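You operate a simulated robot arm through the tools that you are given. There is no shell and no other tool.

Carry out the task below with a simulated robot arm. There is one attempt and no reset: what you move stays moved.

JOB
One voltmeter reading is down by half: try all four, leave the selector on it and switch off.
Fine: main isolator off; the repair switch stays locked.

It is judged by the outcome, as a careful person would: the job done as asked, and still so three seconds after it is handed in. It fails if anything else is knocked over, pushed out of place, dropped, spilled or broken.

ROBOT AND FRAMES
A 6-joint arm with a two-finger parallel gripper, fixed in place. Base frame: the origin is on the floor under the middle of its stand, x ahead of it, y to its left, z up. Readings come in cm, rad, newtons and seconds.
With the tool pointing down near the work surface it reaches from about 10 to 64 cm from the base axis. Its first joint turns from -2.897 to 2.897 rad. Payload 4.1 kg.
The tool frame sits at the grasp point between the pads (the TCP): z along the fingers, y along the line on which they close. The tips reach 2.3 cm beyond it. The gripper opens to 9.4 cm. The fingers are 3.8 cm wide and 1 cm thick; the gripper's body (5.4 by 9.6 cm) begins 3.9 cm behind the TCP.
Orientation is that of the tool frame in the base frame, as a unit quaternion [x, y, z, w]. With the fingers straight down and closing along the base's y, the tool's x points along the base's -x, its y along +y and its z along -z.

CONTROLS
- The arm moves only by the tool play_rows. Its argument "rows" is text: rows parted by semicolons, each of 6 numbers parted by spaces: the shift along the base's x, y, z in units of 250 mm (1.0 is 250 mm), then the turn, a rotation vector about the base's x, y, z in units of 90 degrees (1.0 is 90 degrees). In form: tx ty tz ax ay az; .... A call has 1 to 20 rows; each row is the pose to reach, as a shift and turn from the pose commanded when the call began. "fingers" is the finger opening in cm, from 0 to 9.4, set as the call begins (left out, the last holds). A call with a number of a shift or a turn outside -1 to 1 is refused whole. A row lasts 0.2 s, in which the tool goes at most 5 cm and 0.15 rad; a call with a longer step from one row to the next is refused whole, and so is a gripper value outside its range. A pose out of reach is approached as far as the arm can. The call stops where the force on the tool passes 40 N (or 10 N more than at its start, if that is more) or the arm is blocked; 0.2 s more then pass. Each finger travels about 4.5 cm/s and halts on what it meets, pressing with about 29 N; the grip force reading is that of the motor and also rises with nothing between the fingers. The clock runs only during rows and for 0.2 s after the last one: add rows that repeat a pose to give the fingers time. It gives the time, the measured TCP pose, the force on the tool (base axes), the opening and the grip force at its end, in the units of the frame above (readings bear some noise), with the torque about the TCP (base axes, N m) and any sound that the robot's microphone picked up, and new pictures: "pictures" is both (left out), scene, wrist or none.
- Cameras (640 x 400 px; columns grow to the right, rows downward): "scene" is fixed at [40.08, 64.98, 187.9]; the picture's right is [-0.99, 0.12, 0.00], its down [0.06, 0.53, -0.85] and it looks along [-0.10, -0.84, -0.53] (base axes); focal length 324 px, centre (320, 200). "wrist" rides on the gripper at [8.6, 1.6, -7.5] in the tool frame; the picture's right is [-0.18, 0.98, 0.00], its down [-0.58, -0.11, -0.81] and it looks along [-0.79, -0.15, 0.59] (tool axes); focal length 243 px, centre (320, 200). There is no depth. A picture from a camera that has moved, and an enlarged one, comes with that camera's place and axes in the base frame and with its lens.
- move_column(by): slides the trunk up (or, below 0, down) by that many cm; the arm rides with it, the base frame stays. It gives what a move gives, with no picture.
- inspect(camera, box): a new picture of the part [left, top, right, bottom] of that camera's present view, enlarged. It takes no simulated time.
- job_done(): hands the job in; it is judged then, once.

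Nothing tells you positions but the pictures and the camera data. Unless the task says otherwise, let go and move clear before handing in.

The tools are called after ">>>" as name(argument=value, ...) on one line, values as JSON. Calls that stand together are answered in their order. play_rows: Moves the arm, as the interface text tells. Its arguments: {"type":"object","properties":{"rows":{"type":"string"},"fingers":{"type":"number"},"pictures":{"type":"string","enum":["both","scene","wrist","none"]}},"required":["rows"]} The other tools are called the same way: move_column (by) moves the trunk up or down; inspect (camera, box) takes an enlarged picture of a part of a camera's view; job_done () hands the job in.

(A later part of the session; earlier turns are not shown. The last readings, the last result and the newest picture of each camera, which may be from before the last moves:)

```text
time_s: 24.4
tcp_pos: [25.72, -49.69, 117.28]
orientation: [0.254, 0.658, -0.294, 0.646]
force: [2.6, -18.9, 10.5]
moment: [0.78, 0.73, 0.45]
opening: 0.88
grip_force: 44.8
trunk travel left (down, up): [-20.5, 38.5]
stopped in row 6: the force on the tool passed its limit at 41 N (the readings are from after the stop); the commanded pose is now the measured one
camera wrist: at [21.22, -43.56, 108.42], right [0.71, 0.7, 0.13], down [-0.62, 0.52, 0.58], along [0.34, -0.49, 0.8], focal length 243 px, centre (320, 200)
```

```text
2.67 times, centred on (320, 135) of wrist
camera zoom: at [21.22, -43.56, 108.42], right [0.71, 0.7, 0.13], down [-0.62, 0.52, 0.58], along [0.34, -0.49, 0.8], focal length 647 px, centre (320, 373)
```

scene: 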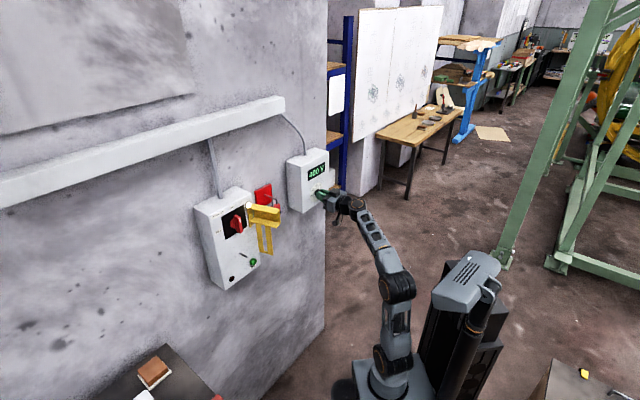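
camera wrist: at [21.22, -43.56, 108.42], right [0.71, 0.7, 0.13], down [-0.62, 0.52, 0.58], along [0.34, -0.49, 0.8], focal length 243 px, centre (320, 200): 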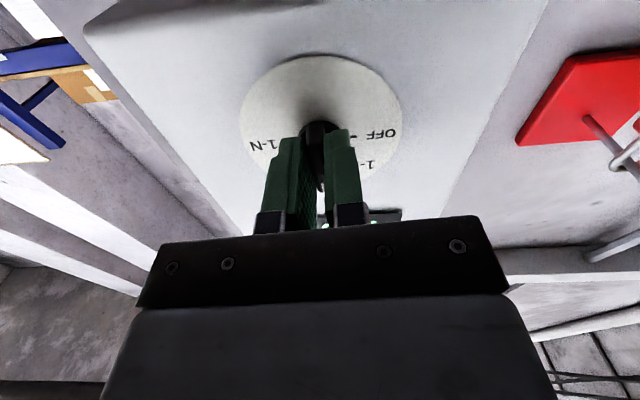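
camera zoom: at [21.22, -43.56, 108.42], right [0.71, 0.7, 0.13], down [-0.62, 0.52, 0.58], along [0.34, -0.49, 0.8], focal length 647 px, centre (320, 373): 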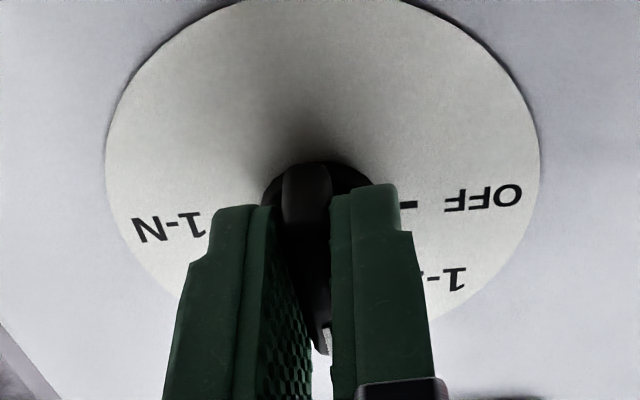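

The move stopped at the force limit just short of 2-3 (about 3° to go), with the display at 400 V. I'll relieve the side load and finish the last few degrees so the reading is surely from 2-3.

>>> play_rows(rows="0 -0.0057 0.004 0 0 0; 0 -0.0057 0.004 0.0146 -0.012 0.003; 0 -0.0057 0.004 0.0292 -0.0239 0.0065; 0 -0.0057 0.004 0.0292 -0.0239 0.0065", pictures="both")

>>> inspect(camera="scene", box=[286, 150, 366, 200])

>>> inspect(camera="wrist", box=[200, 60, 440, 210])

```text
time_s: 25.4
tcp_pos: [25.52, -49.63, 117.28]
orientation: [0.269, 0.655, -0.267, 0.654]
force: [-8.9, 1.5, -15.5]
moment: [-0.73, -0.75, -0.38]
opening: 0.9
grip_force: 44.9
trunk travel left (down, up): [-20.5, 38.5]
camera wrist: at [21.45, -43.2, 108.58], right [0.69, 0.7, 0.19], down [-0.65, 0.49, 0.58], along [0.32, -0.52, 0.79], focal length 243 px, centre (320, 200)
```

scene: 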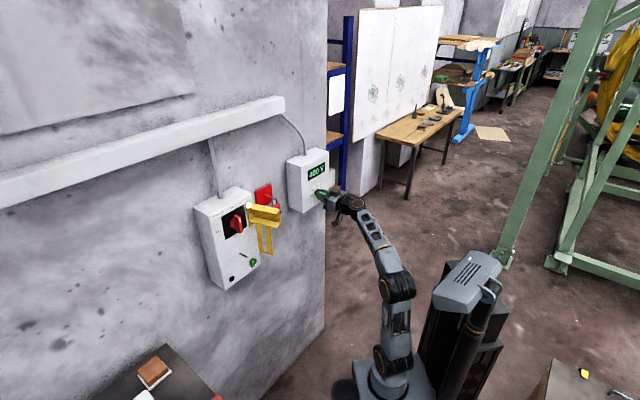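
wrist: 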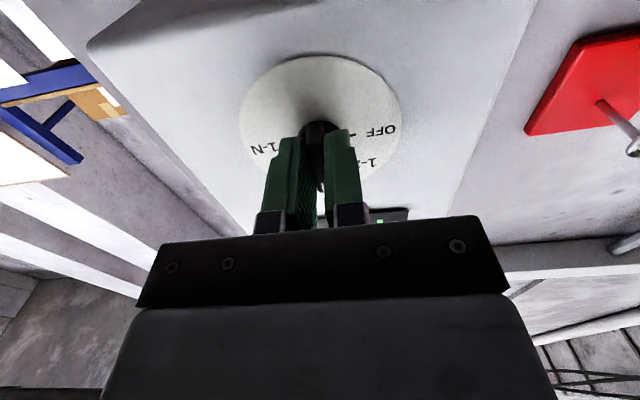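

```text
8.00 times, centred on (326, 175) of scene
camera zoom: at [40.08, 64.98, 187.9], right [-0.99, 0.12, 0.0], down [0.06, 0.53, -0.85], along [-0.1, -0.84, -0.53], focal length 2589 px, centre (272, 400)
```

zoom: 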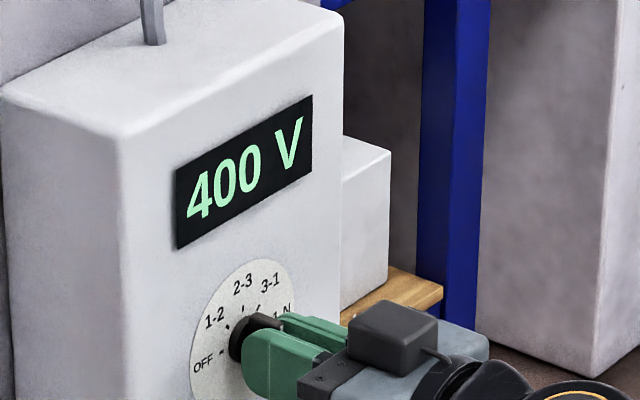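

```text
2.67 times, centred on (320, 135) of wrist
camera zoom: at [21.45, -43.2, 108.58], right [0.69, 0.7, 0.19], down [-0.65, 0.49, 0.58], along [0.32, -0.52, 0.79], focal length 647 px, centre (320, 373)
```

zoom: 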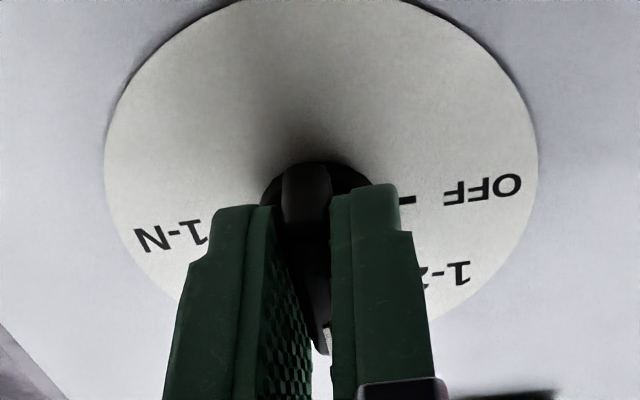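

2-3 also reads 400 V, with the gripper now vertical. I'll continue towards 3-1 in half steps, relieving load as I go.

>>> play_rows(rows="0 0.0028 -0.004 0 0 0; 0 0.0028 -0.005 0.059 -0.059 0; 0 0.0028 -0.006 0.118 -0.118 0; 0 0.0028 -0.006 0.1768 -0.1768 0; 0 0.0028 -0.006 0.1768 -0.1768 0", pictures="none")

```text
time_s: 26.6
tcp_pos: [25.59, -49.64, 117.34]
orientation: [0.391, 0.588, -0.135, 0.695]
force: [-3.9, -11.9, 2.7]
moment: [0.55, 0.57, -0.14]
opening: 0.89
grip_force: 45.2
trunk travel left (down, up): [-20.5, 38.5]
```

Loads are low. Continuing the second half of the step to 3-1.

>>> play_rows(rows="-0.0009 -0.0037 -0.002 0 0 0; -0.0009 -0.0037 -0.002 0.059 -0.059 0; -0.0009 -0.0037 -0.002 0.118 -0.118 0; -0.0009 -0.0037 -0.002 0.1768 -0.1768 0; -0.0009 -0.0037 -0.002 0.1768 -0.1768 0", pictures="both")

>>> inspect(camera="scene", box=[286, 150, 366, 200])

>>> inspect(camera="wrist", box=[200, 60, 440, 210])

```text
time_s: 27.8
tcp_pos: [25.74, -49.52, 117.35]
orientation: [0.498, 0.499, 0.002, 0.709]
force: [2.0, -9.7, 11.8]
moment: [-0.3, -0.29, -0.89]
opening: 0.89
grip_force: 45.5
trunk travel left (down, up): [-20.5, 38.5]
camera wrist: at [25.52, -39.16, 112.25], right [0.39, 0.4, 0.83], down [-0.92, 0.22, 0.33], along [-0.05, -0.89, 0.46], focal length 243 px, centre (320, 200)
```

scene: 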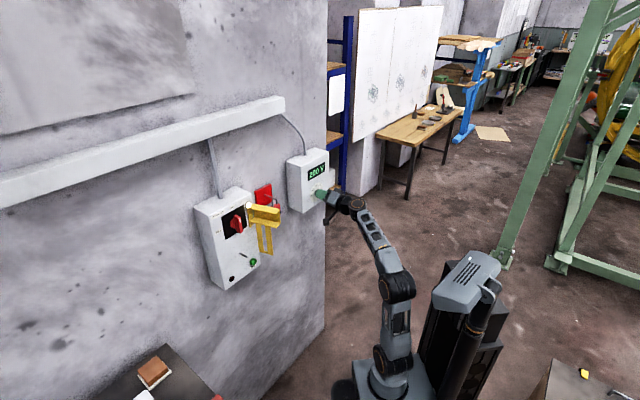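
wrist: 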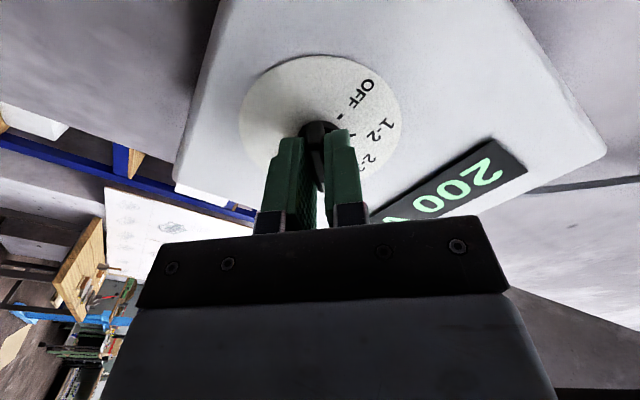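

```text
8.00 times, centred on (326, 175) of scene
camera zoom: at [40.08, 64.98, 187.9], right [-0.99, 0.12, 0.0], down [0.06, 0.53, -0.85], along [-0.1, -0.84, -0.53], focal length 2589 px, centre (272, 400)
```

zoom: 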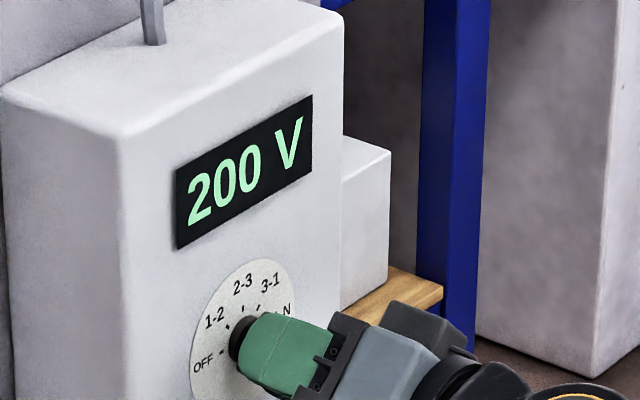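

```text
2.67 times, centred on (320, 135) of wrist
camera zoom: at [25.52, -39.16, 112.25], right [0.39, 0.4, 0.83], down [-0.92, 0.22, 0.33], along [-0.05, -0.89, 0.46], focal length 647 px, centre (320, 373)
```

zoom: 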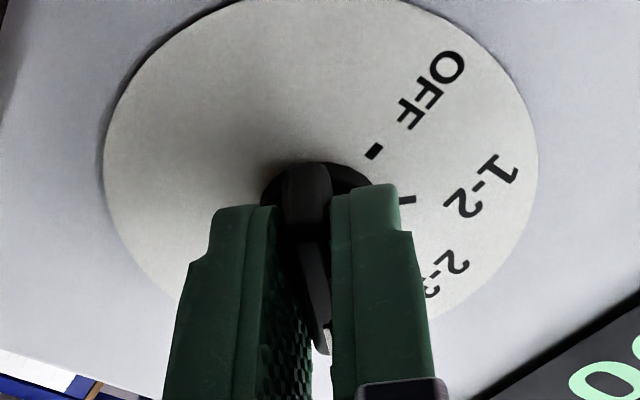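

3-1 reads 200 V, half of the other phase pairs. I still have to try 1-N, so I continue clockwise in half steps.

>>> play_rows(rows="0.0023 -0.0023 0.003 0 0 0; 0.0023 -0.0023 0.003 0.059 -0.059 0; 0.0023 -0.0023 0.003 0.118 -0.118 0; 0.0023 -0.0023 0.003 0.1768 -0.1768 0; 0.0023 -0.0023 0.003 0.1768 -0.1768 0", pictures="none")

```text
time_s: 29.0
tcp_pos: [25.72, -49.38, 117.47]
orientation: [0.586, 0.392, 0.14, 0.695]
force: [-2.5, 1.3, 6.3]
moment: [0.14, 0.15, -0.44]
opening: 0.87
grip_force: 44.9
trunk travel left (down, up): [-20.5, 38.5]
```

>>> play_rows(rows="0 0 0.002 0 0 0; 0 0 0.003 0.059 -0.059 0; 0 0 0.003 0.118 -0.118 0; 0 0 0.003 0.1768 -0.1768 0; 0 0 0.003 0.1768 -0.1768 0", pictures="both")

>>> inspect(camera="scene", box=[286, 150, 366, 200])

>>> inspect(camera="wrist", box=[200, 60, 440, 210])

```text
time_s: 30.2
tcp_pos: [25.7, -49.62, 117.44]
orientation: [0.652, 0.27, 0.272, 0.655]
force: [-3.7, 4.9, 0.5]
moment: [0.2, 0.33, -0.06]
opening: 0.87
grip_force: 45.0
trunk travel left (down, up): [-20.5, 38.5]
camera wrist: at [26.53, -38.13, 118.94], right [-0.13, -0.13, 0.98], down [-0.98, 0.16, -0.11], along [-0.14, -0.98, -0.15], focal length 243 px, centre (320, 200)
```

scene: 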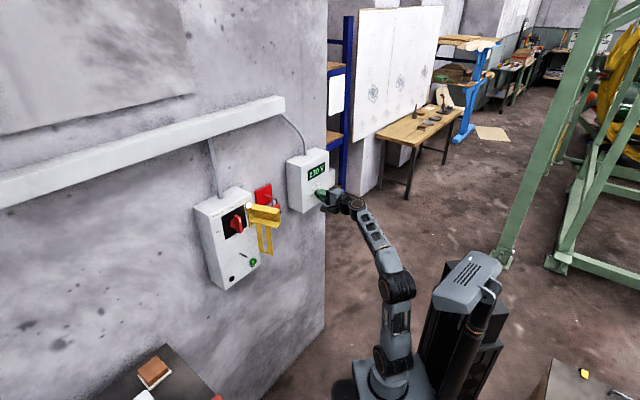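
wrist: 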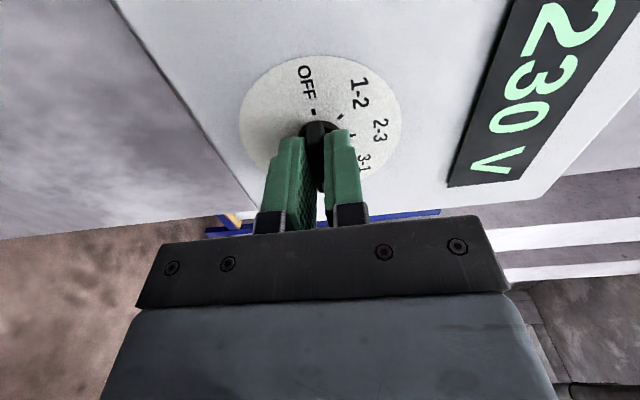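

```text
8.00 times, centred on (326, 175) of scene
camera zoom: at [40.08, 64.98, 187.9], right [-0.99, 0.12, 0.0], down [0.06, 0.53, -0.85], along [-0.1, -0.84, -0.53], focal length 2589 px, centre (272, 400)
```

zoom: 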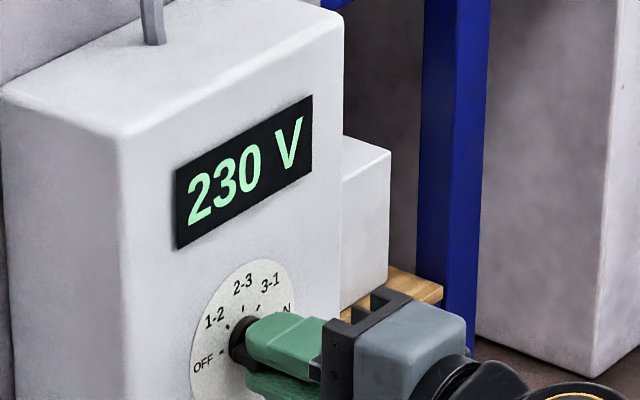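

```text
2.67 times, centred on (320, 135) of wrist
camera zoom: at [26.53, -38.13, 118.94], right [-0.13, -0.13, 0.98], down [-0.98, 0.16, -0.11], along [-0.14, -0.98, -0.15], focal length 647 px, centre (320, 373)
```

zoom: 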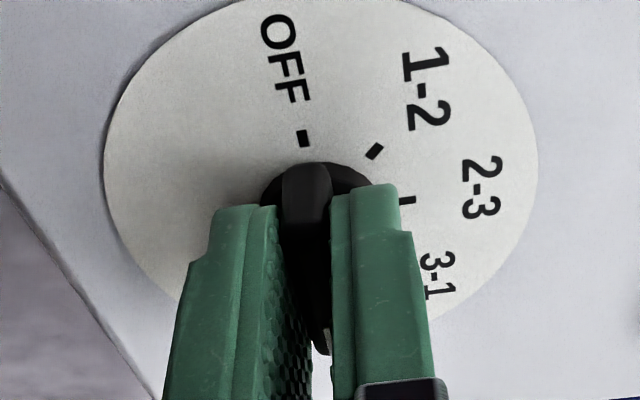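

1-N reads 230 V, which is normal for phase to neutral. The reading down by half is 3-1 (200 V instead of 400 V), so I rotate back 45° counter-clockwise to 3-1.

>>> play_rows(rows="0 0 -0.0015 -0.059 0.059 0; 0 0 -0.003 -0.118 0.118 0; 0 0 -0.003 -0.1768 0.1768 0; 0 0 -0.003 -0.1768 0.1768 0", pictures="none")

```text
time_s: 31.2
tcp_pos: [25.66, -49.57, 117.34]
orientation: [0.586, 0.393, 0.139, 0.695]
force: [-2.0, 3.3, 3.5]
moment: [0.5, 0.48, 0.76]
opening: 0.9
grip_force: 44.9
trunk travel left (down, up): [-20.5, 38.5]
```

>>> play_rows(rows="-0.001 0.001 -0.0015 -0.059 0.059 0; -0.002 0.002 -0.003 -0.118 0.118 0; -0.0023 0.0023 -0.003 -0.1768 0.1768 0; -0.0023 0.0023 -0.003 -0.1768 0.1768 0", pictures="both")

>>> inspect(camera="scene", box=[286, 150, 366, 200])

>>> inspect(camera="wrist", box=[200, 60, 440, 210])

```text
time_s: 32.2
tcp_pos: [25.68, -49.51, 117.36]
orientation: [0.498, 0.499, 0.0, 0.709]
force: [6.8, -11.3, 19.7]
moment: [0.4, 0.44, 0.24]
opening: 0.88
grip_force: 45.1
trunk travel left (down, up): [-20.5, 38.5]
camera wrist: at [25.53, -39.17, 112.22], right [0.4, 0.4, 0.82], down [-0.92, 0.22, 0.33], along [-0.05, -0.89, 0.46], focal length 243 px, centre (320, 200)
```

scene: 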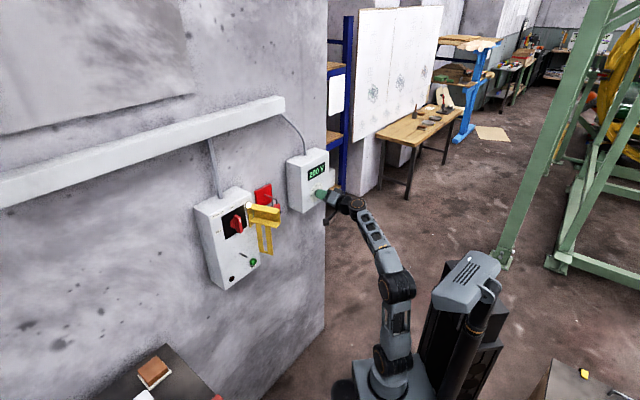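
wrist: 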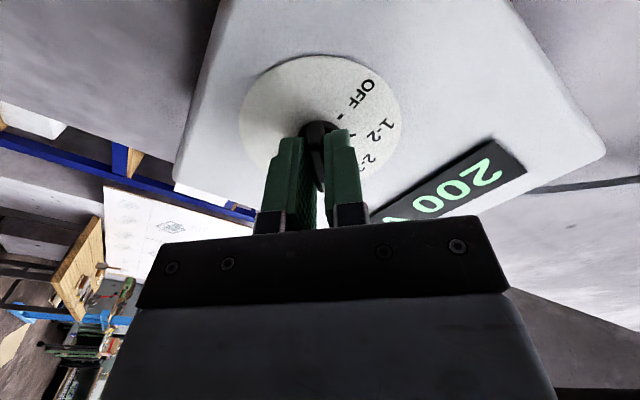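

```text
8.00 times, centred on (326, 175) of scene
camera zoom: at [40.08, 64.98, 187.9], right [-0.99, 0.12, 0.0], down [0.06, 0.53, -0.85], along [-0.1, -0.84, -0.53], focal length 2589 px, centre (272, 400)
```

zoom: 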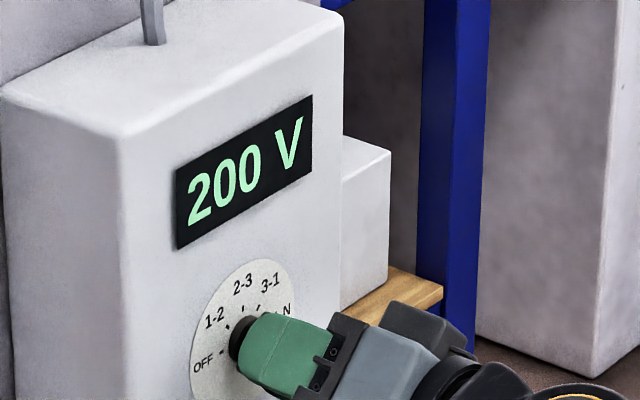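

```text
2.67 times, centred on (320, 135) of wrist
camera zoom: at [25.53, -39.17, 112.22], right [0.4, 0.4, 0.82], down [-0.92, 0.22, 0.33], along [-0.05, -0.89, 0.46], focal length 647 px, centre (320, 373)
```

zoom: 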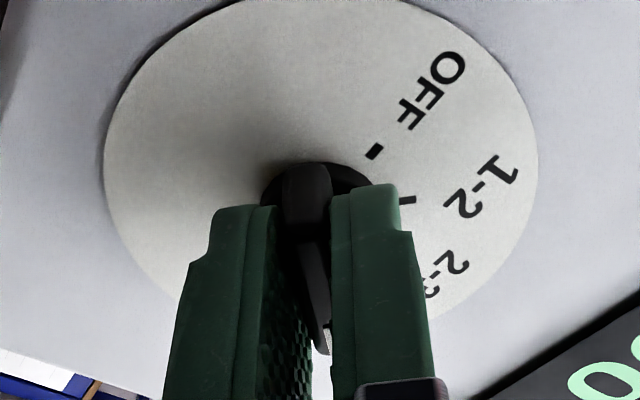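

The display shows 200 V again at 3-1. I'll relax the residual load, then open the fingers and check the knob stays there.

>>> play_rows(rows="0.0028 -0.0028 0.0072 0 0 0; 0.0028 -0.0028 0.0072 0 0 0; 0.0028 -0.0028 0.0072 0 0 0", pictures="none")

>>> play_rows(rows="0 0 0 0 0 0; 0 0 0 0 0 0; 0 0 0 0 0 0; 0 0 0 0 0 0", fingers=4.2, pictures="both")

>>> inspect(camera="scene", box=[286, 150, 366, 200])

>>> inspect(camera="wrist", box=[200, 60, 440, 210])

```text
time_s: 33.0
tcp_pos: [25.57, -49.5, 117.39]
orientation: [0.499, 0.501, 0.0, 0.707]
force: [-4.8, 10.1, -6.3]
moment: [-0.57, -0.56, -1.21]
opening: 0.88
grip_force: 44.9
trunk travel left (down, up): [-20.5, 38.5]
```

```text
time_s: 34.0
tcp_pos: [25.78, -49.6, 117.48]
orientation: [0.499, 0.499, 0.002, 0.709]
force: [0.1, -1.0, -0.2]
moment: [0.03, 0.0, -0.05]
opening: 4.18
grip_force: 0.1
trunk travel left (down, up): [-20.5, 38.5]
camera wrist: at [25.59, -39.21, 112.33], right [0.4, 0.4, 0.83], down [-0.92, 0.22, 0.33], along [-0.05, -0.89, 0.46], focal length 243 px, centre (320, 200)
```

scene: 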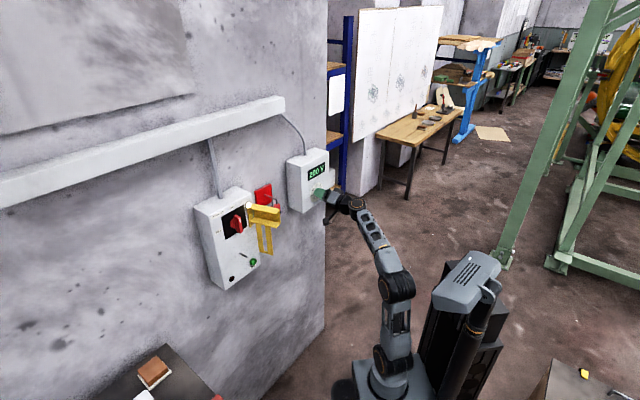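
wrist: 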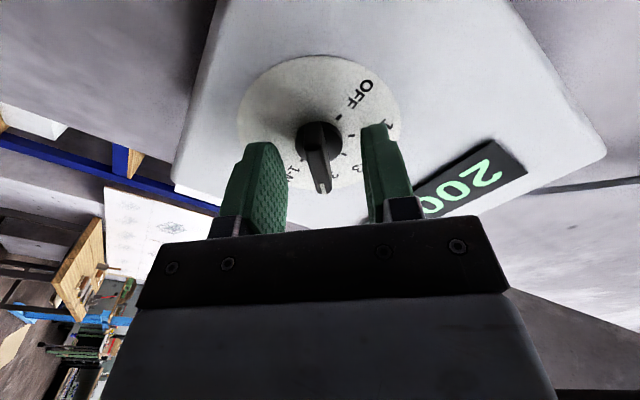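

```text
8.00 times, centred on (326, 175) of scene
camera zoom: at [40.08, 64.98, 187.9], right [-0.99, 0.12, 0.0], down [0.06, 0.53, -0.85], along [-0.1, -0.84, -0.53], focal length 2589 px, centre (272, 400)
```

zoom: 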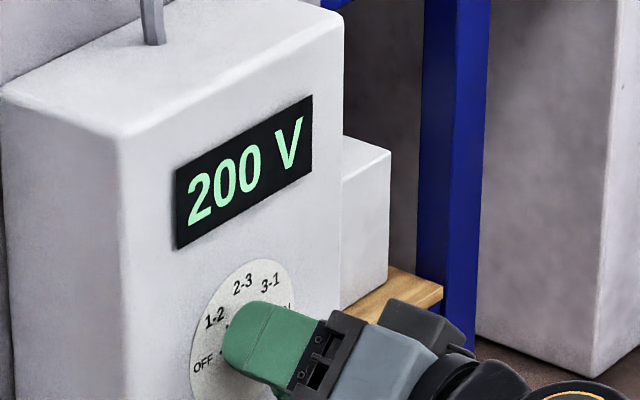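

```text
2.67 times, centred on (320, 135) of wrist
camera zoom: at [25.59, -39.21, 112.33], right [0.4, 0.4, 0.83], down [-0.92, 0.22, 0.33], along [-0.05, -0.89, 0.46], focal length 647 px, centre (320, 373)
```

zoom: 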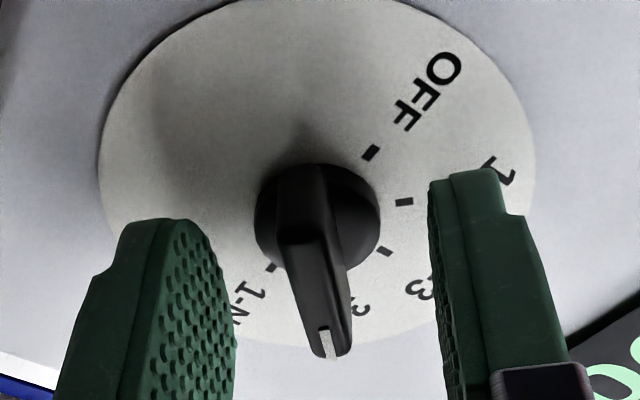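

The knob stays on 3-1 with 200 V shown. Now I retreat straight back from the dial.

>>> play_rows(rows="-0.05 0.05 0 0 0 0; -0.11 0.11 0 0 0 0; -0.17 0.17 0 0 0 0; -0.23 0.23 0 0 0 0; -0.283 0.283 0 0 0 0; -0.283 0.283 0 0 0 0", pictures="both")

>>> inspect(camera="scene", box=[286, 150, 366, 200])

```text
time_s: 35.4
tcp_pos: [18.69, -42.56, 117.5]
orientation: [0.498, 0.5, 0.002, 0.708]
force: [0.2, 0.3, 1.0]
moment: [-0.03, 0.03, -0.03]
opening: 4.2
grip_force: 0.1
trunk travel left (down, up): [-20.5, 38.5]
camera wrist: at [18.51, -32.17, 112.38], right [0.4, 0.4, 0.83], down [-0.92, 0.22, 0.33], along [-0.05, -0.89, 0.46], focal length 243 px, centre (320, 200)
```

scene: 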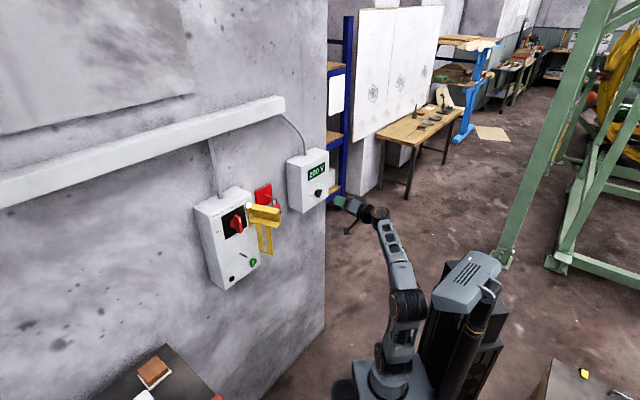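
wrist: 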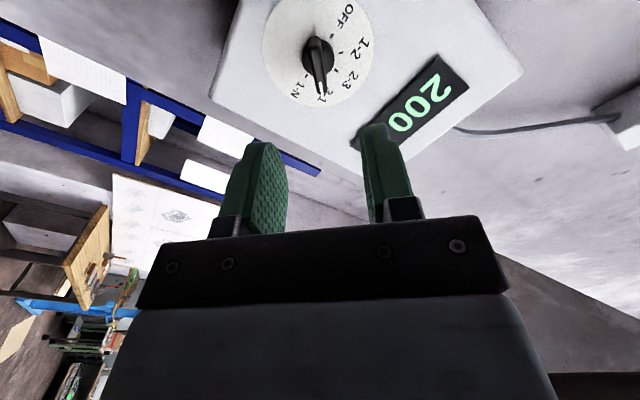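

```text
8.00 times, centred on (326, 175) of scene
camera zoom: at [40.08, 64.98, 187.9], right [-0.99, 0.12, 0.0], down [0.06, 0.53, -0.85], along [-0.1, -0.84, -0.53], focal length 2589 px, centre (272, 400)
```

zoom: 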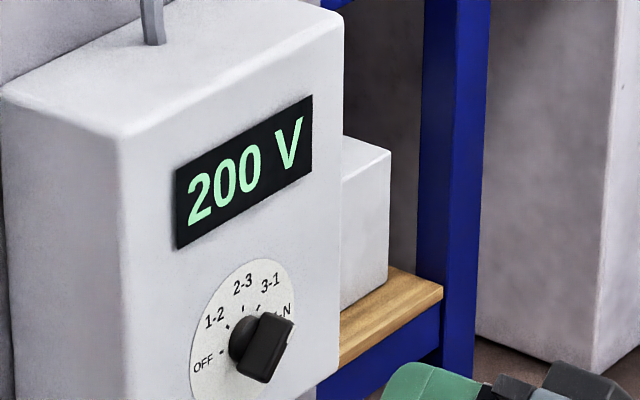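

The selector is clearly on 3-1, and that part is done. Next I move back and sideways to look at the isolator from closer with the wrist camera, staying well clear of the yellow bar and padlock.

>>> play_rows(rows="-0.05 0.05 0.02 0 0 0; -0.05 0.12 0.05 -0.06 0.06 0; -0.02 0.19 0.08 -0.12 0.12 0; 0.02 0.26 0.11 -0.18 0.18 0; 0.06 0.33 0.14 -0.24 0.24 0; 0.1 0.4 0.17 -0.3 0.3 0; 0.14 0.47 0.2 -0.36 0.36 0; 0.18 0.54 0.23 -0.42 0.42 0; 0.23 0.61 0.26 -0.48 0.48 0; 0.28 0.67 0.29 -0.54 0.54 0; 0.32 0.72 0.3 -0.6 0.6 0; 0.356 0.768 0.3 -0.66 0.66 0; 0.356 0.768 0.3 -0.7071 0.7071 0; 0.356 0.768 0.3 -0.7071 0.7071 0", pictures="both")

```text
time_s: 38.4
tcp_pos: [28.03, -24.16, 124.14]
orientation: [0.001, 0.716, -0.494, 0.492]
force: [-0.4, 0.6, 0.9]
moment: [0.02, -0.03, -0.01]
opening: 4.2
grip_force: 0.0
trunk travel left (down, up): [-20.5, 38.5]
camera wrist: at [19.23, -22.35, 117.0], right [0.57, 0.59, -0.56], down [-0.32, 0.8, 0.51], along [0.75, -0.11, 0.65], focal length 243 px, centre (320, 200)
```

scene: 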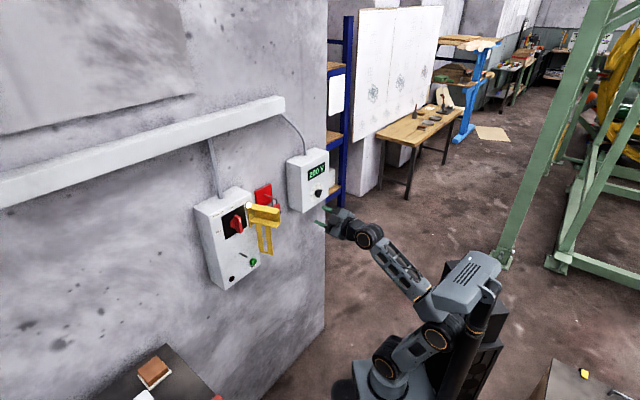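
wrist: 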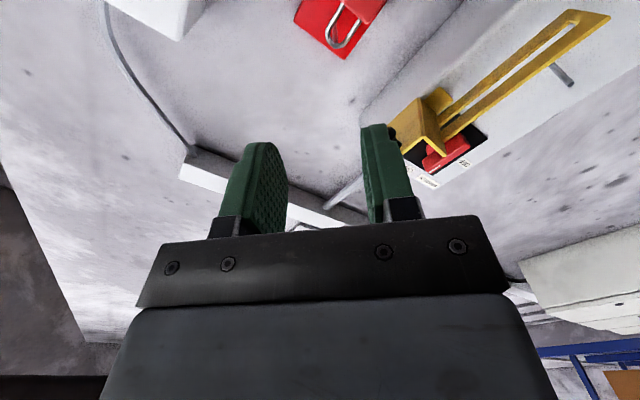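

Good view of the yellow bar from below-right: it stands straight out with its channel to the right of the red handle. I'll roll 45° more to see it level.

>>> play_rows(rows="0 0 0 -0.059 0.059 0; 0 0 0 -0.118 0.118 0; 0 0 0 -0.177 0.177 0; 0 0 0 -0.236 0.236 0; 0 0 0 -0.295 0.295 0; 0 0 0 -0.3536 0.3536 0; 0 0 0 -0.3536 0.3536 0", pictures="wrist")

>>> inspect(camera="wrist", box=[260, 0, 520, 200])

```text
time_s: 40.0
tcp_pos: [28.21, -24.19, 124.26]
orientation: [-0.273, 0.663, -0.645, 0.266]
force: [-0.6, -0.3, 0.0]
moment: [-0.01, -0.03, 0.03]
opening: 4.19
grip_force: 0.0
trunk travel left (down, up): [-20.5, 38.5]
camera wrist: at [16.79, -25.0, 122.64], right [0.11, 0.15, -0.98], down [-0.15, 0.98, 0.13], along [0.98, 0.14, 0.13], focal length 243 px, centre (320, 200)
```

wrist: 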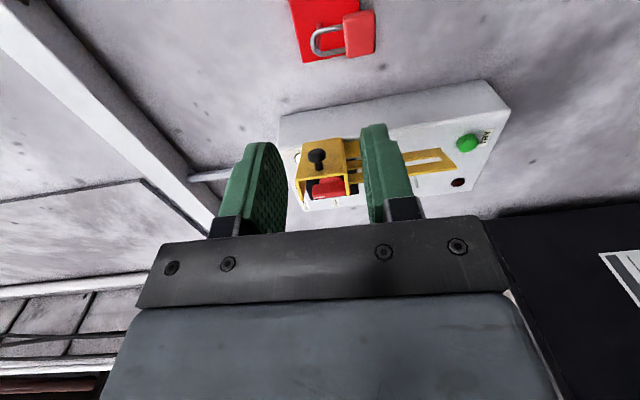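

```text
2.00 times, centred on (390, 100) of wrist
camera zoom: at [16.79, -25.0, 122.64], right [0.11, 0.15, -0.98], down [-0.15, 0.98, 0.13], along [0.98, 0.14, 0.13], focal length 485 px, centre (180, 400)
```

zoom: 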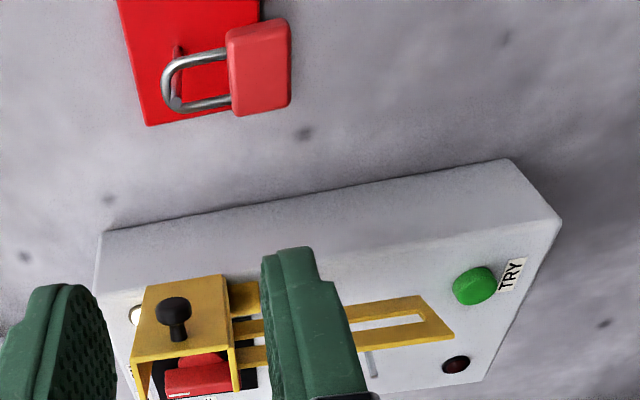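

The yellow bar is a hinged shroud standing open about 110°. Its flanges are within about 4–5 cm to the right of the handle, so I must keep the gripper body on the left side. I'll move, staying at a safe distance, to directly in front of the red handle with the tool rolled back level.

>>> play_rows(rows="0.05 0.05 0.01 0.055 -0.055 0; 0.1 0.1 0.02 0.11 -0.11 0; 0.15 0.15 0.03 0.165 -0.165 0; 0.2 0.2 0.04 0.22 -0.22 0; 0.25 0.25 0.05 0.275 -0.275 0; 0.3 0.3 0.06 0.33 -0.33 0; 0.35 0.35 0.07 0.385 -0.385 0; 0.4 0.4 0.08 0.44 -0.44 0; 0.45 0.45 0.09 0.495 -0.495 0; 0.5 0.5 0.1 0.55 -0.55 0; 0.55 0.55 0.11 0.605 -0.605 0; 0.6 0.6 0.11 0.66 -0.66 0; 0.625 0.628 0.11 0.7071 -0.7071 0; 0.625 0.628 0.11 0.7071 -0.7071 0", pictures="both")

```text
time_s: 43.0
tcp_pos: [43.11, -7.6, 127.66]
orientation: [0.27, 0.653, -0.268, 0.654]
force: [-0.4, 0.2, -0.1]
moment: [-0.02, 0.01, 0.02]
opening: 4.19
grip_force: 0.1
trunk travel left (down, up): [-20.5, 38.5]
camera wrist: at [39.0, -1.15, 118.96], right [0.69, 0.7, 0.19], down [-0.65, 0.49, 0.58], along [0.31, -0.52, 0.79], focal length 243 px, centre (320, 200)
```

scene: 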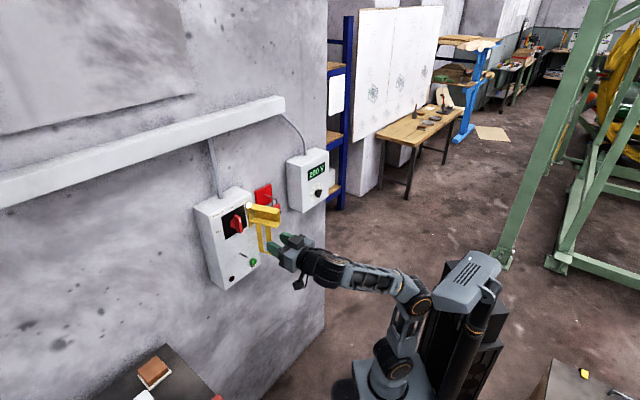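
wrist: 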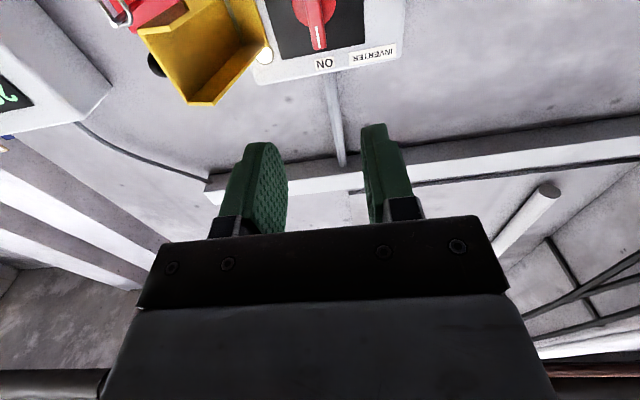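

I'm squarely in front of the handle at a safe distance. I want to grip the vertical handle with the camera side up and swing away from the yellow bar, so I'll test in free air how far the wrist can roll.

>>> play_rows(rows="0 0 0 0.064 -0.064 0; 0 0 0 0.128 -0.128 0; 0 0 0 0.192 -0.192 0; 0 0 0 0.256 -0.256 0; 0 0 0 0.32 -0.32 0; 0 0 0 0.384 -0.384 0; 0 0 0 0.448 -0.448 0; 0 0 0 0.512 -0.512 0; 0 0 0 0.576 -0.576 0; 0 0 0 0.64 -0.64 0; 0 0 0 0.7071 -0.7071 0; 0 0 0 0.7071 -0.7071 0", pictures="none")

>>> play_rows(rows="0 0 0 0.06 -0.06 0; 0 0 0 0.12 -0.12 0; 0 0 0 0.18 -0.18 0", pictures="wrist")

```text
time_s: 45.6
tcp_pos: [43.27, -7.62, 127.81]
orientation: [0.652, 0.269, 0.272, 0.655]
force: [-0.1, -0.5, -0.2]
moment: [-0.02, 0.0, -0.01]
opening: 4.21
grip_force: 0.0
trunk travel left (down, up): [-20.5, 38.5]
```

```text
time_s: 46.4
tcp_pos: [43.18, -7.64, 127.79]
orientation: [0.693, 0.135, 0.396, 0.587]
force: [-0.1, 0.1, -0.6]
moment: [0.02, -0.02, -0.01]
opening: 4.2
grip_force: 0.0
trunk travel left (down, up): [-20.5, 38.5]
camera wrist: at [43.1, 2.84, 132.44], right [-0.4, -0.39, 0.83], down [-0.92, 0.22, -0.33], along [-0.06, -0.89, -0.44], focal length 243 px, centre (320, 200)
```

wrist: 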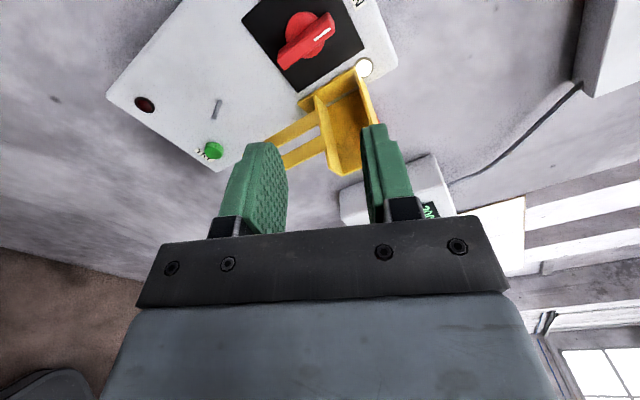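

The roll to +113° works, and the view is very clear. I'll continue toward 180° in small calls.

>>> play_rows(rows="0 0 0 0.06 -0.06 0; 0 0 0 0.12 -0.12 0; 0 0 0 0.18 -0.18 0", pictures="none")

>>> play_rows(rows="0 0 0 0.06 -0.06 0; 0 0 0 0.12 -0.12 0; 0 0 0 0.18 -0.18 0", pictures="wrist")

```text
time_s: 47.2
tcp_pos: [43.81, -10.62, 135.08]
orientation: [0.709, -0.003, 0.502, 0.496]
force: [-1.0, 0.5, 0.6]
moment: [0.03, 0.02, 0.01]
opening: 4.2
grip_force: 0.1
out of reach, approached as far as the arm can: row 1, 2, 3
trunk travel left (down, up): [-20.5, 38.5]
```

```text
time_s: 48.0
tcp_pos: [42.79, -12.56, 137.73]
orientation: [0.698, -0.125, 0.587, 0.391]
force: [0.3, 0.8, 0.4]
moment: [-0.01, 0.02, -0.07]
opening: 4.2
grip_force: 0.1
out of reach, approached as far as the arm can: row 1, 2, 3
trunk travel left (down, up): [-20.5, 38.5]
camera wrist: at [38.86, -6.13, 146.28], right [-0.68, -0.7, 0.22], down [-0.67, 0.47, -0.57], along [0.3, -0.54, -0.79], focal length 243 px, centre (320, 200)
```

wrist: 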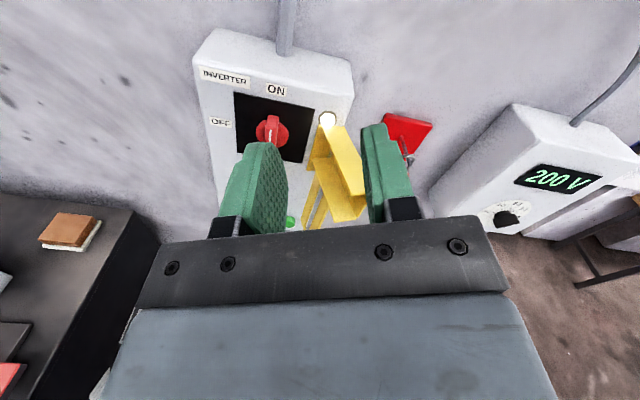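

Beyond about +115° the arm runs out, so a grip with 180° roll isn't available. I'll instead push the handle's upper half with the right finger's inner face, keeping the gripper to the left, away from the yellow bar. First I roll back.

>>> play_rows(rows="0.006 0.022 -0.028 -0.064 0.064 0; 0.013 0.045 -0.056 -0.128 0.128 0; 0.019 0.067 -0.084 -0.192 0.192 0; 0.025 0.09 -0.112 -0.256 0.256 0; 0.032 0.112 -0.14 -0.32 0.32 0; 0.038 0.135 -0.168 -0.384 0.384 0; 0.045 0.157 -0.196 -0.448 0.448 0; 0.051 0.18 -0.224 -0.512 0.512 0; 0.057 0.203 -0.252 -0.576 0.576 0; 0.064 0.225 -0.28 -0.64 0.64 0; 0.07 0.248 -0.308 -0.7071 0.7071 0; 0.07 0.248 -0.308 -0.7071 0.7071 0", pictures="none")

>>> play_rows(rows="0 0 0 0 0 0; 0 0 0 0 0 0", pictures="both")

>>> inspect(camera="scene", box=[190, 170, 290, 300])

```text
time_s: 50.6
tcp_pos: [47.15, -5.73, 135.49]
orientation: [0.59, 0.387, 0.145, 0.693]
force: [0.3, -0.1, 0.0]
moment: [0.0, 0.03, 0.02]
opening: 4.21
grip_force: 0.2
out of reach, approached as far as the arm can: row 1, 2, 3, 4, 5, 6, 7, 8, 9, 10, 11, 12
trunk travel left (down, up): [-20.5, 38.5]
```

```text
time_s: 51.2
tcp_pos: [47.24, -5.81, 135.52]
orientation: [0.59, 0.387, 0.147, 0.693]
force: [-0.6, 0.2, 0.1]
moment: [0.0, -0.01, 0.01]
opening: 4.2
grip_force: 0.1
trunk travel left (down, up): [-20.5, 38.5]
camera wrist: at [48.11, 5.58, 133.7], right [0.13, 0.13, 0.98], down [-0.98, 0.16, 0.11], along [-0.14, -0.98, 0.15], focal length 243 px, centre (320, 200)
```

scene: 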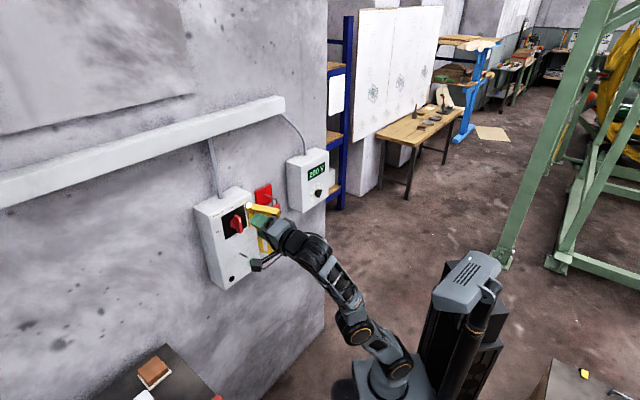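
wrist: 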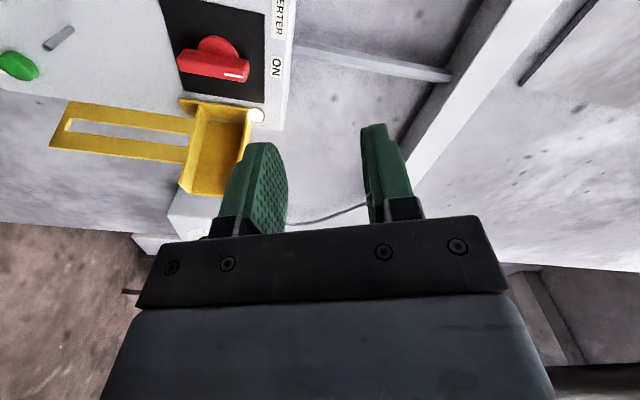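

```text
3.08 times, centred on (240, 235) of scene
camera zoom: at [40.08, 64.98, 187.9], right [-0.99, 0.12, 0.0], down [0.06, 0.53, -0.85], along [-0.1, -0.84, -0.53], focal length 996 px, centre (566, 92)
```

zoom: 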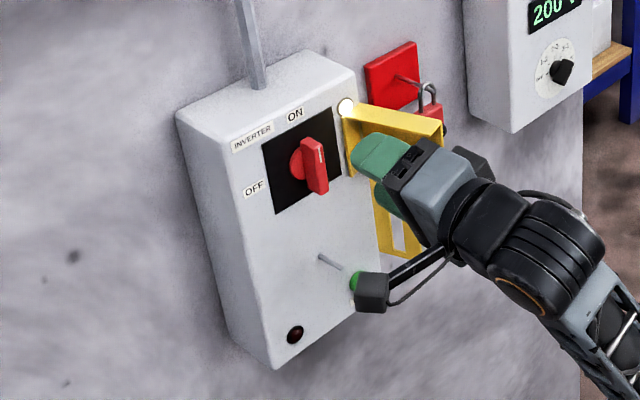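

I can see the camera stalk now (small box at the left). The arm drifted to a different posture at the roll limit, so I'll continue unrolling to level in free air and check that it settles properly.

>>> play_rows(rows="-0.005 -0.002 -0.02 -0.0599 0.0601 -0.0004; -0.01 -0.005 -0.05 -0.1199 0.1201 -0.0008; -0.017 -0.007 -0.08 -0.1798 0.1802 -0.0013; -0.022 -0.01 -0.11 -0.2397 0.2402 -0.0017; -0.028 -0.012 -0.14 -0.2997 0.3003 -0.0021; -0.034 -0.015 -0.17 -0.3596 0.3603 -0.0025; -0.04 -0.018 -0.19 -0.4195 0.4204 -0.003; -0.046 -0.02 -0.21 -0.4795 0.4804 -0.0034; -0.051 -0.022 -0.22 -0.5394 0.5405 -0.0038; -0.051 -0.022 -0.22 -0.5394 0.5405 -0.0038", pictures="both")

```text
time_s: 53.4
tcp_pos: [48.32, -5.83, 134.88]
orientation: [0.271, 0.653, -0.271, 0.653]
force: [0.1, -0.1, -0.8]
moment: [-0.03, 0.03, 0.02]
opening: 4.18
grip_force: 0.1
out of reach, approached as far as the arm can: row 1, 2, 3, 4, 5, 6, 7, 8, 9, 10
trunk travel left (down, up): [-20.5, 38.5]
camera wrist: at [44.27, 0.63, 126.07], right [0.7, 0.69, 0.18], down [-0.65, 0.49, 0.58], along [0.31, -0.52, 0.79], focal length 243 px, centre (320, 200)
```

scene: 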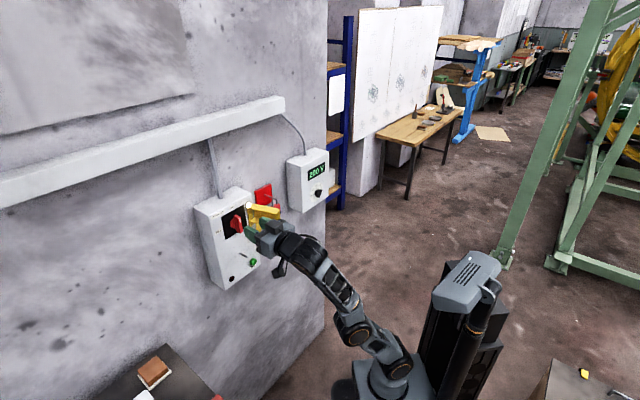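
wrist: 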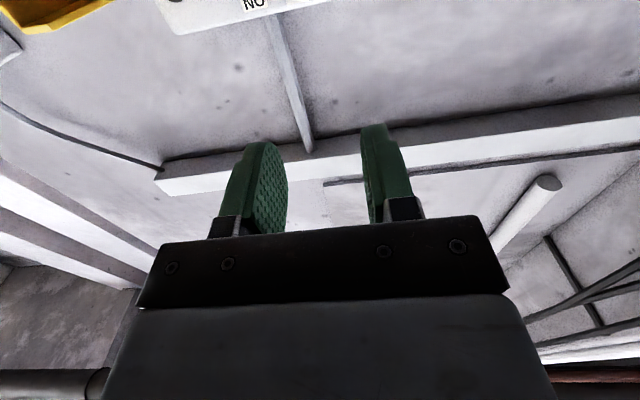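

The pose is at level roll but the arm seems to be in an awkward wrist posture, stuck about 5 cm high. I'll pull back from the wall and turn the heading toward the arm's own radial direction in free air, to see whether it recovers a comfortable posture.

>>> play_rows(rows="-0.03 0.02 0 0 0 0.06; -0.06 0.04 0 0 0 0.12; -0.09 0.06 0 0 0 0.18; -0.12 0.07 0 0 0 0.24; -0.12 0.07 0 0 0 0.24", pictures="scene")

>>> inspect(camera="scene", box=[240, 200, 440, 400])

```text
time_s: 54.6
tcp_pos: [46.46, -4.26, 137.22]
orientation: [0.15, 0.69, -0.147, 0.693]
force: [3.2, 0.8, -1.0]
moment: [-0.04, -0.09, -0.15]
opening: 4.21
grip_force: 0.0
out of reach, approached as far as the arm can: row 1, 2, 3, 4, 5
trunk travel left (down, up): [-20.5, 38.5]
```

scene: 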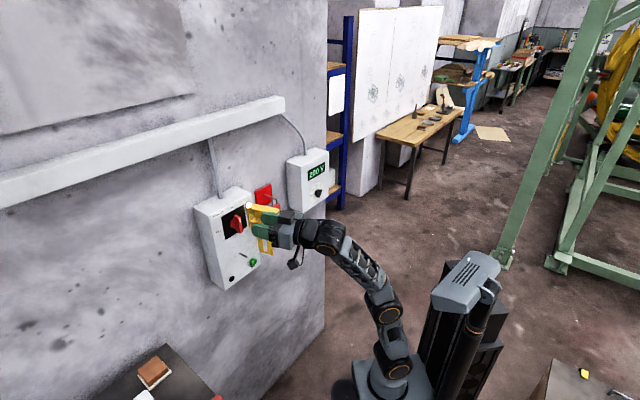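

```text
2.00 times, centred on (340, 300) of scene
camera zoom: at [40.08, 64.98, 187.9], right [-0.99, 0.12, 0.0], down [0.06, 0.53, -0.85], along [-0.1, -0.84, -0.53], focal length 647 px, centre (280, 0)
```

zoom: 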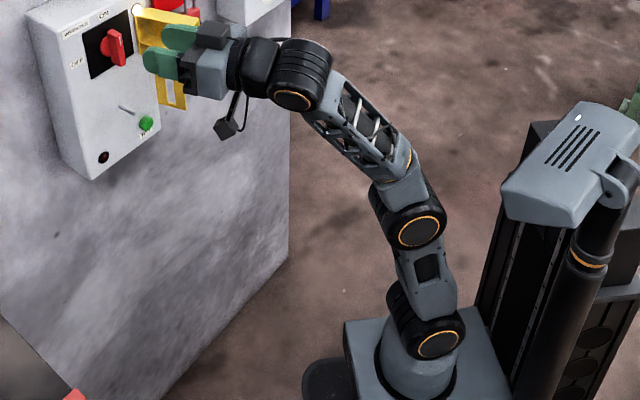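

The enlarged view explains it: the arm is stretched almost straight because the trunk is too low for this spot. I'll raise the trunk about 20 cm and then bring the tool back down with the elbow bent.

>>> move_column(by=20)

>>> play_rows(rows="0 0 -0.08 0 0 0; 0 0 -0.16 0 0 0; 0 0 -0.24 0 0 0; 0 0 -0.32 0 0 0; 0 0 -0.4 0 0 0; 0 0 -0.4 0 0 0", pictures="scene")

```text
time_s: 56.8
tcp_pos: [46.15, -4.26, 157.36]
orientation: [0.15, 0.69, -0.147, 0.693]
force: [0.1, -0.8, -0.8]
moment: [-0.02, -0.02, 0.04]
opening: 4.21
grip_force: 0.1
trunk travel left (down, up): [-40.5, 18.5]
```

```text
time_s: 58.2
tcp_pos: [46.31, -4.31, 147.36]
orientation: [0.15, 0.689, -0.146, 0.693]
force: [0.1, -0.6, -0.5]
moment: [0.0, -0.02, -0.01]
opening: 4.2
grip_force: 0.1
trunk travel left (down, up): [-40.5, 18.5]
```

scene: 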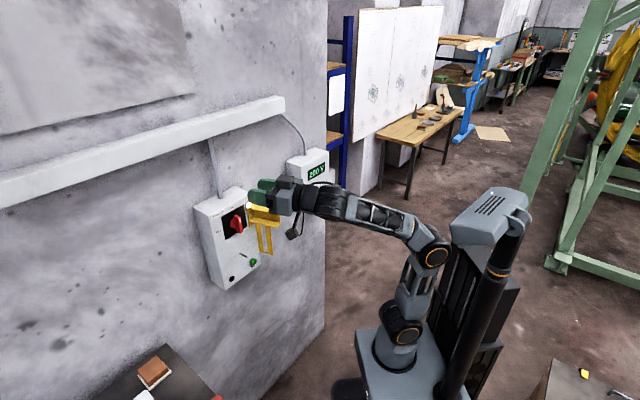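

Now the elbow bends properly. I'll go to the standoff in front of the handle with heading perpendicular to the wall.

>>> play_rows(rows="-0.004 -0.017 -0.077 0 0 -0.023; -0.008 -0.033 -0.155 0 0 -0.046; -0.013 -0.05 -0.232 0 0 -0.069; -0.017 -0.067 -0.31 0 0 -0.092; -0.021 -0.084 -0.387 0 0 -0.115; -0.025 -0.1 -0.464 0 0 -0.139; -0.029 -0.117 -0.542 0 0 -0.162; -0.034 -0.134 -0.619 0 0 -0.185; -0.038 -0.15 -0.697 0 0 -0.208; -0.042 -0.167 -0.774 0 0 -0.231; -0.042 -0.167 -0.774 0 0 -0.231", pictures="both")

```text
time_s: 60.6
tcp_pos: [45.12, -8.33, 127.98]
orientation: [0.272, 0.652, -0.27, 0.654]
force: [0.4, -0.5, 0.6]
moment: [-0.02, 0.03, 0.0]
opening: 4.19
grip_force: 0.0
trunk travel left (down, up): [-40.5, 18.5]
camera wrist: at [41.11, -1.99, 119.11], right [0.69, 0.69, 0.19], down [-0.65, 0.49, 0.58], along [0.31, -0.52, 0.79], focal length 243 px, centre (320, 200)
```

scene: 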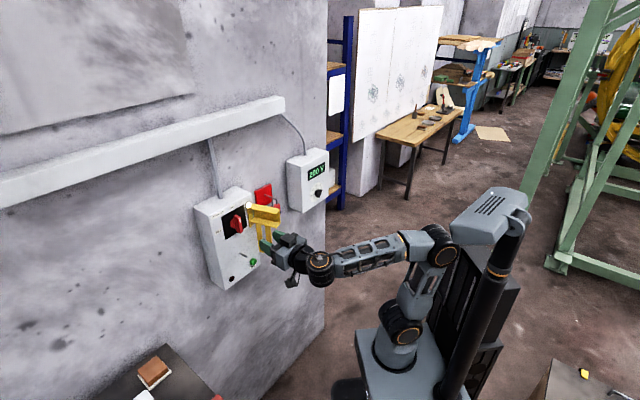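
wrist: 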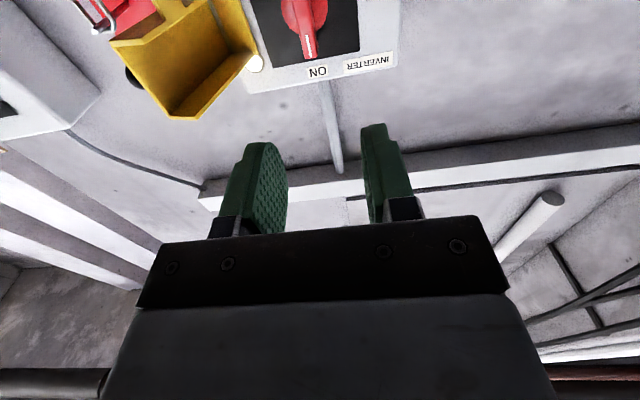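

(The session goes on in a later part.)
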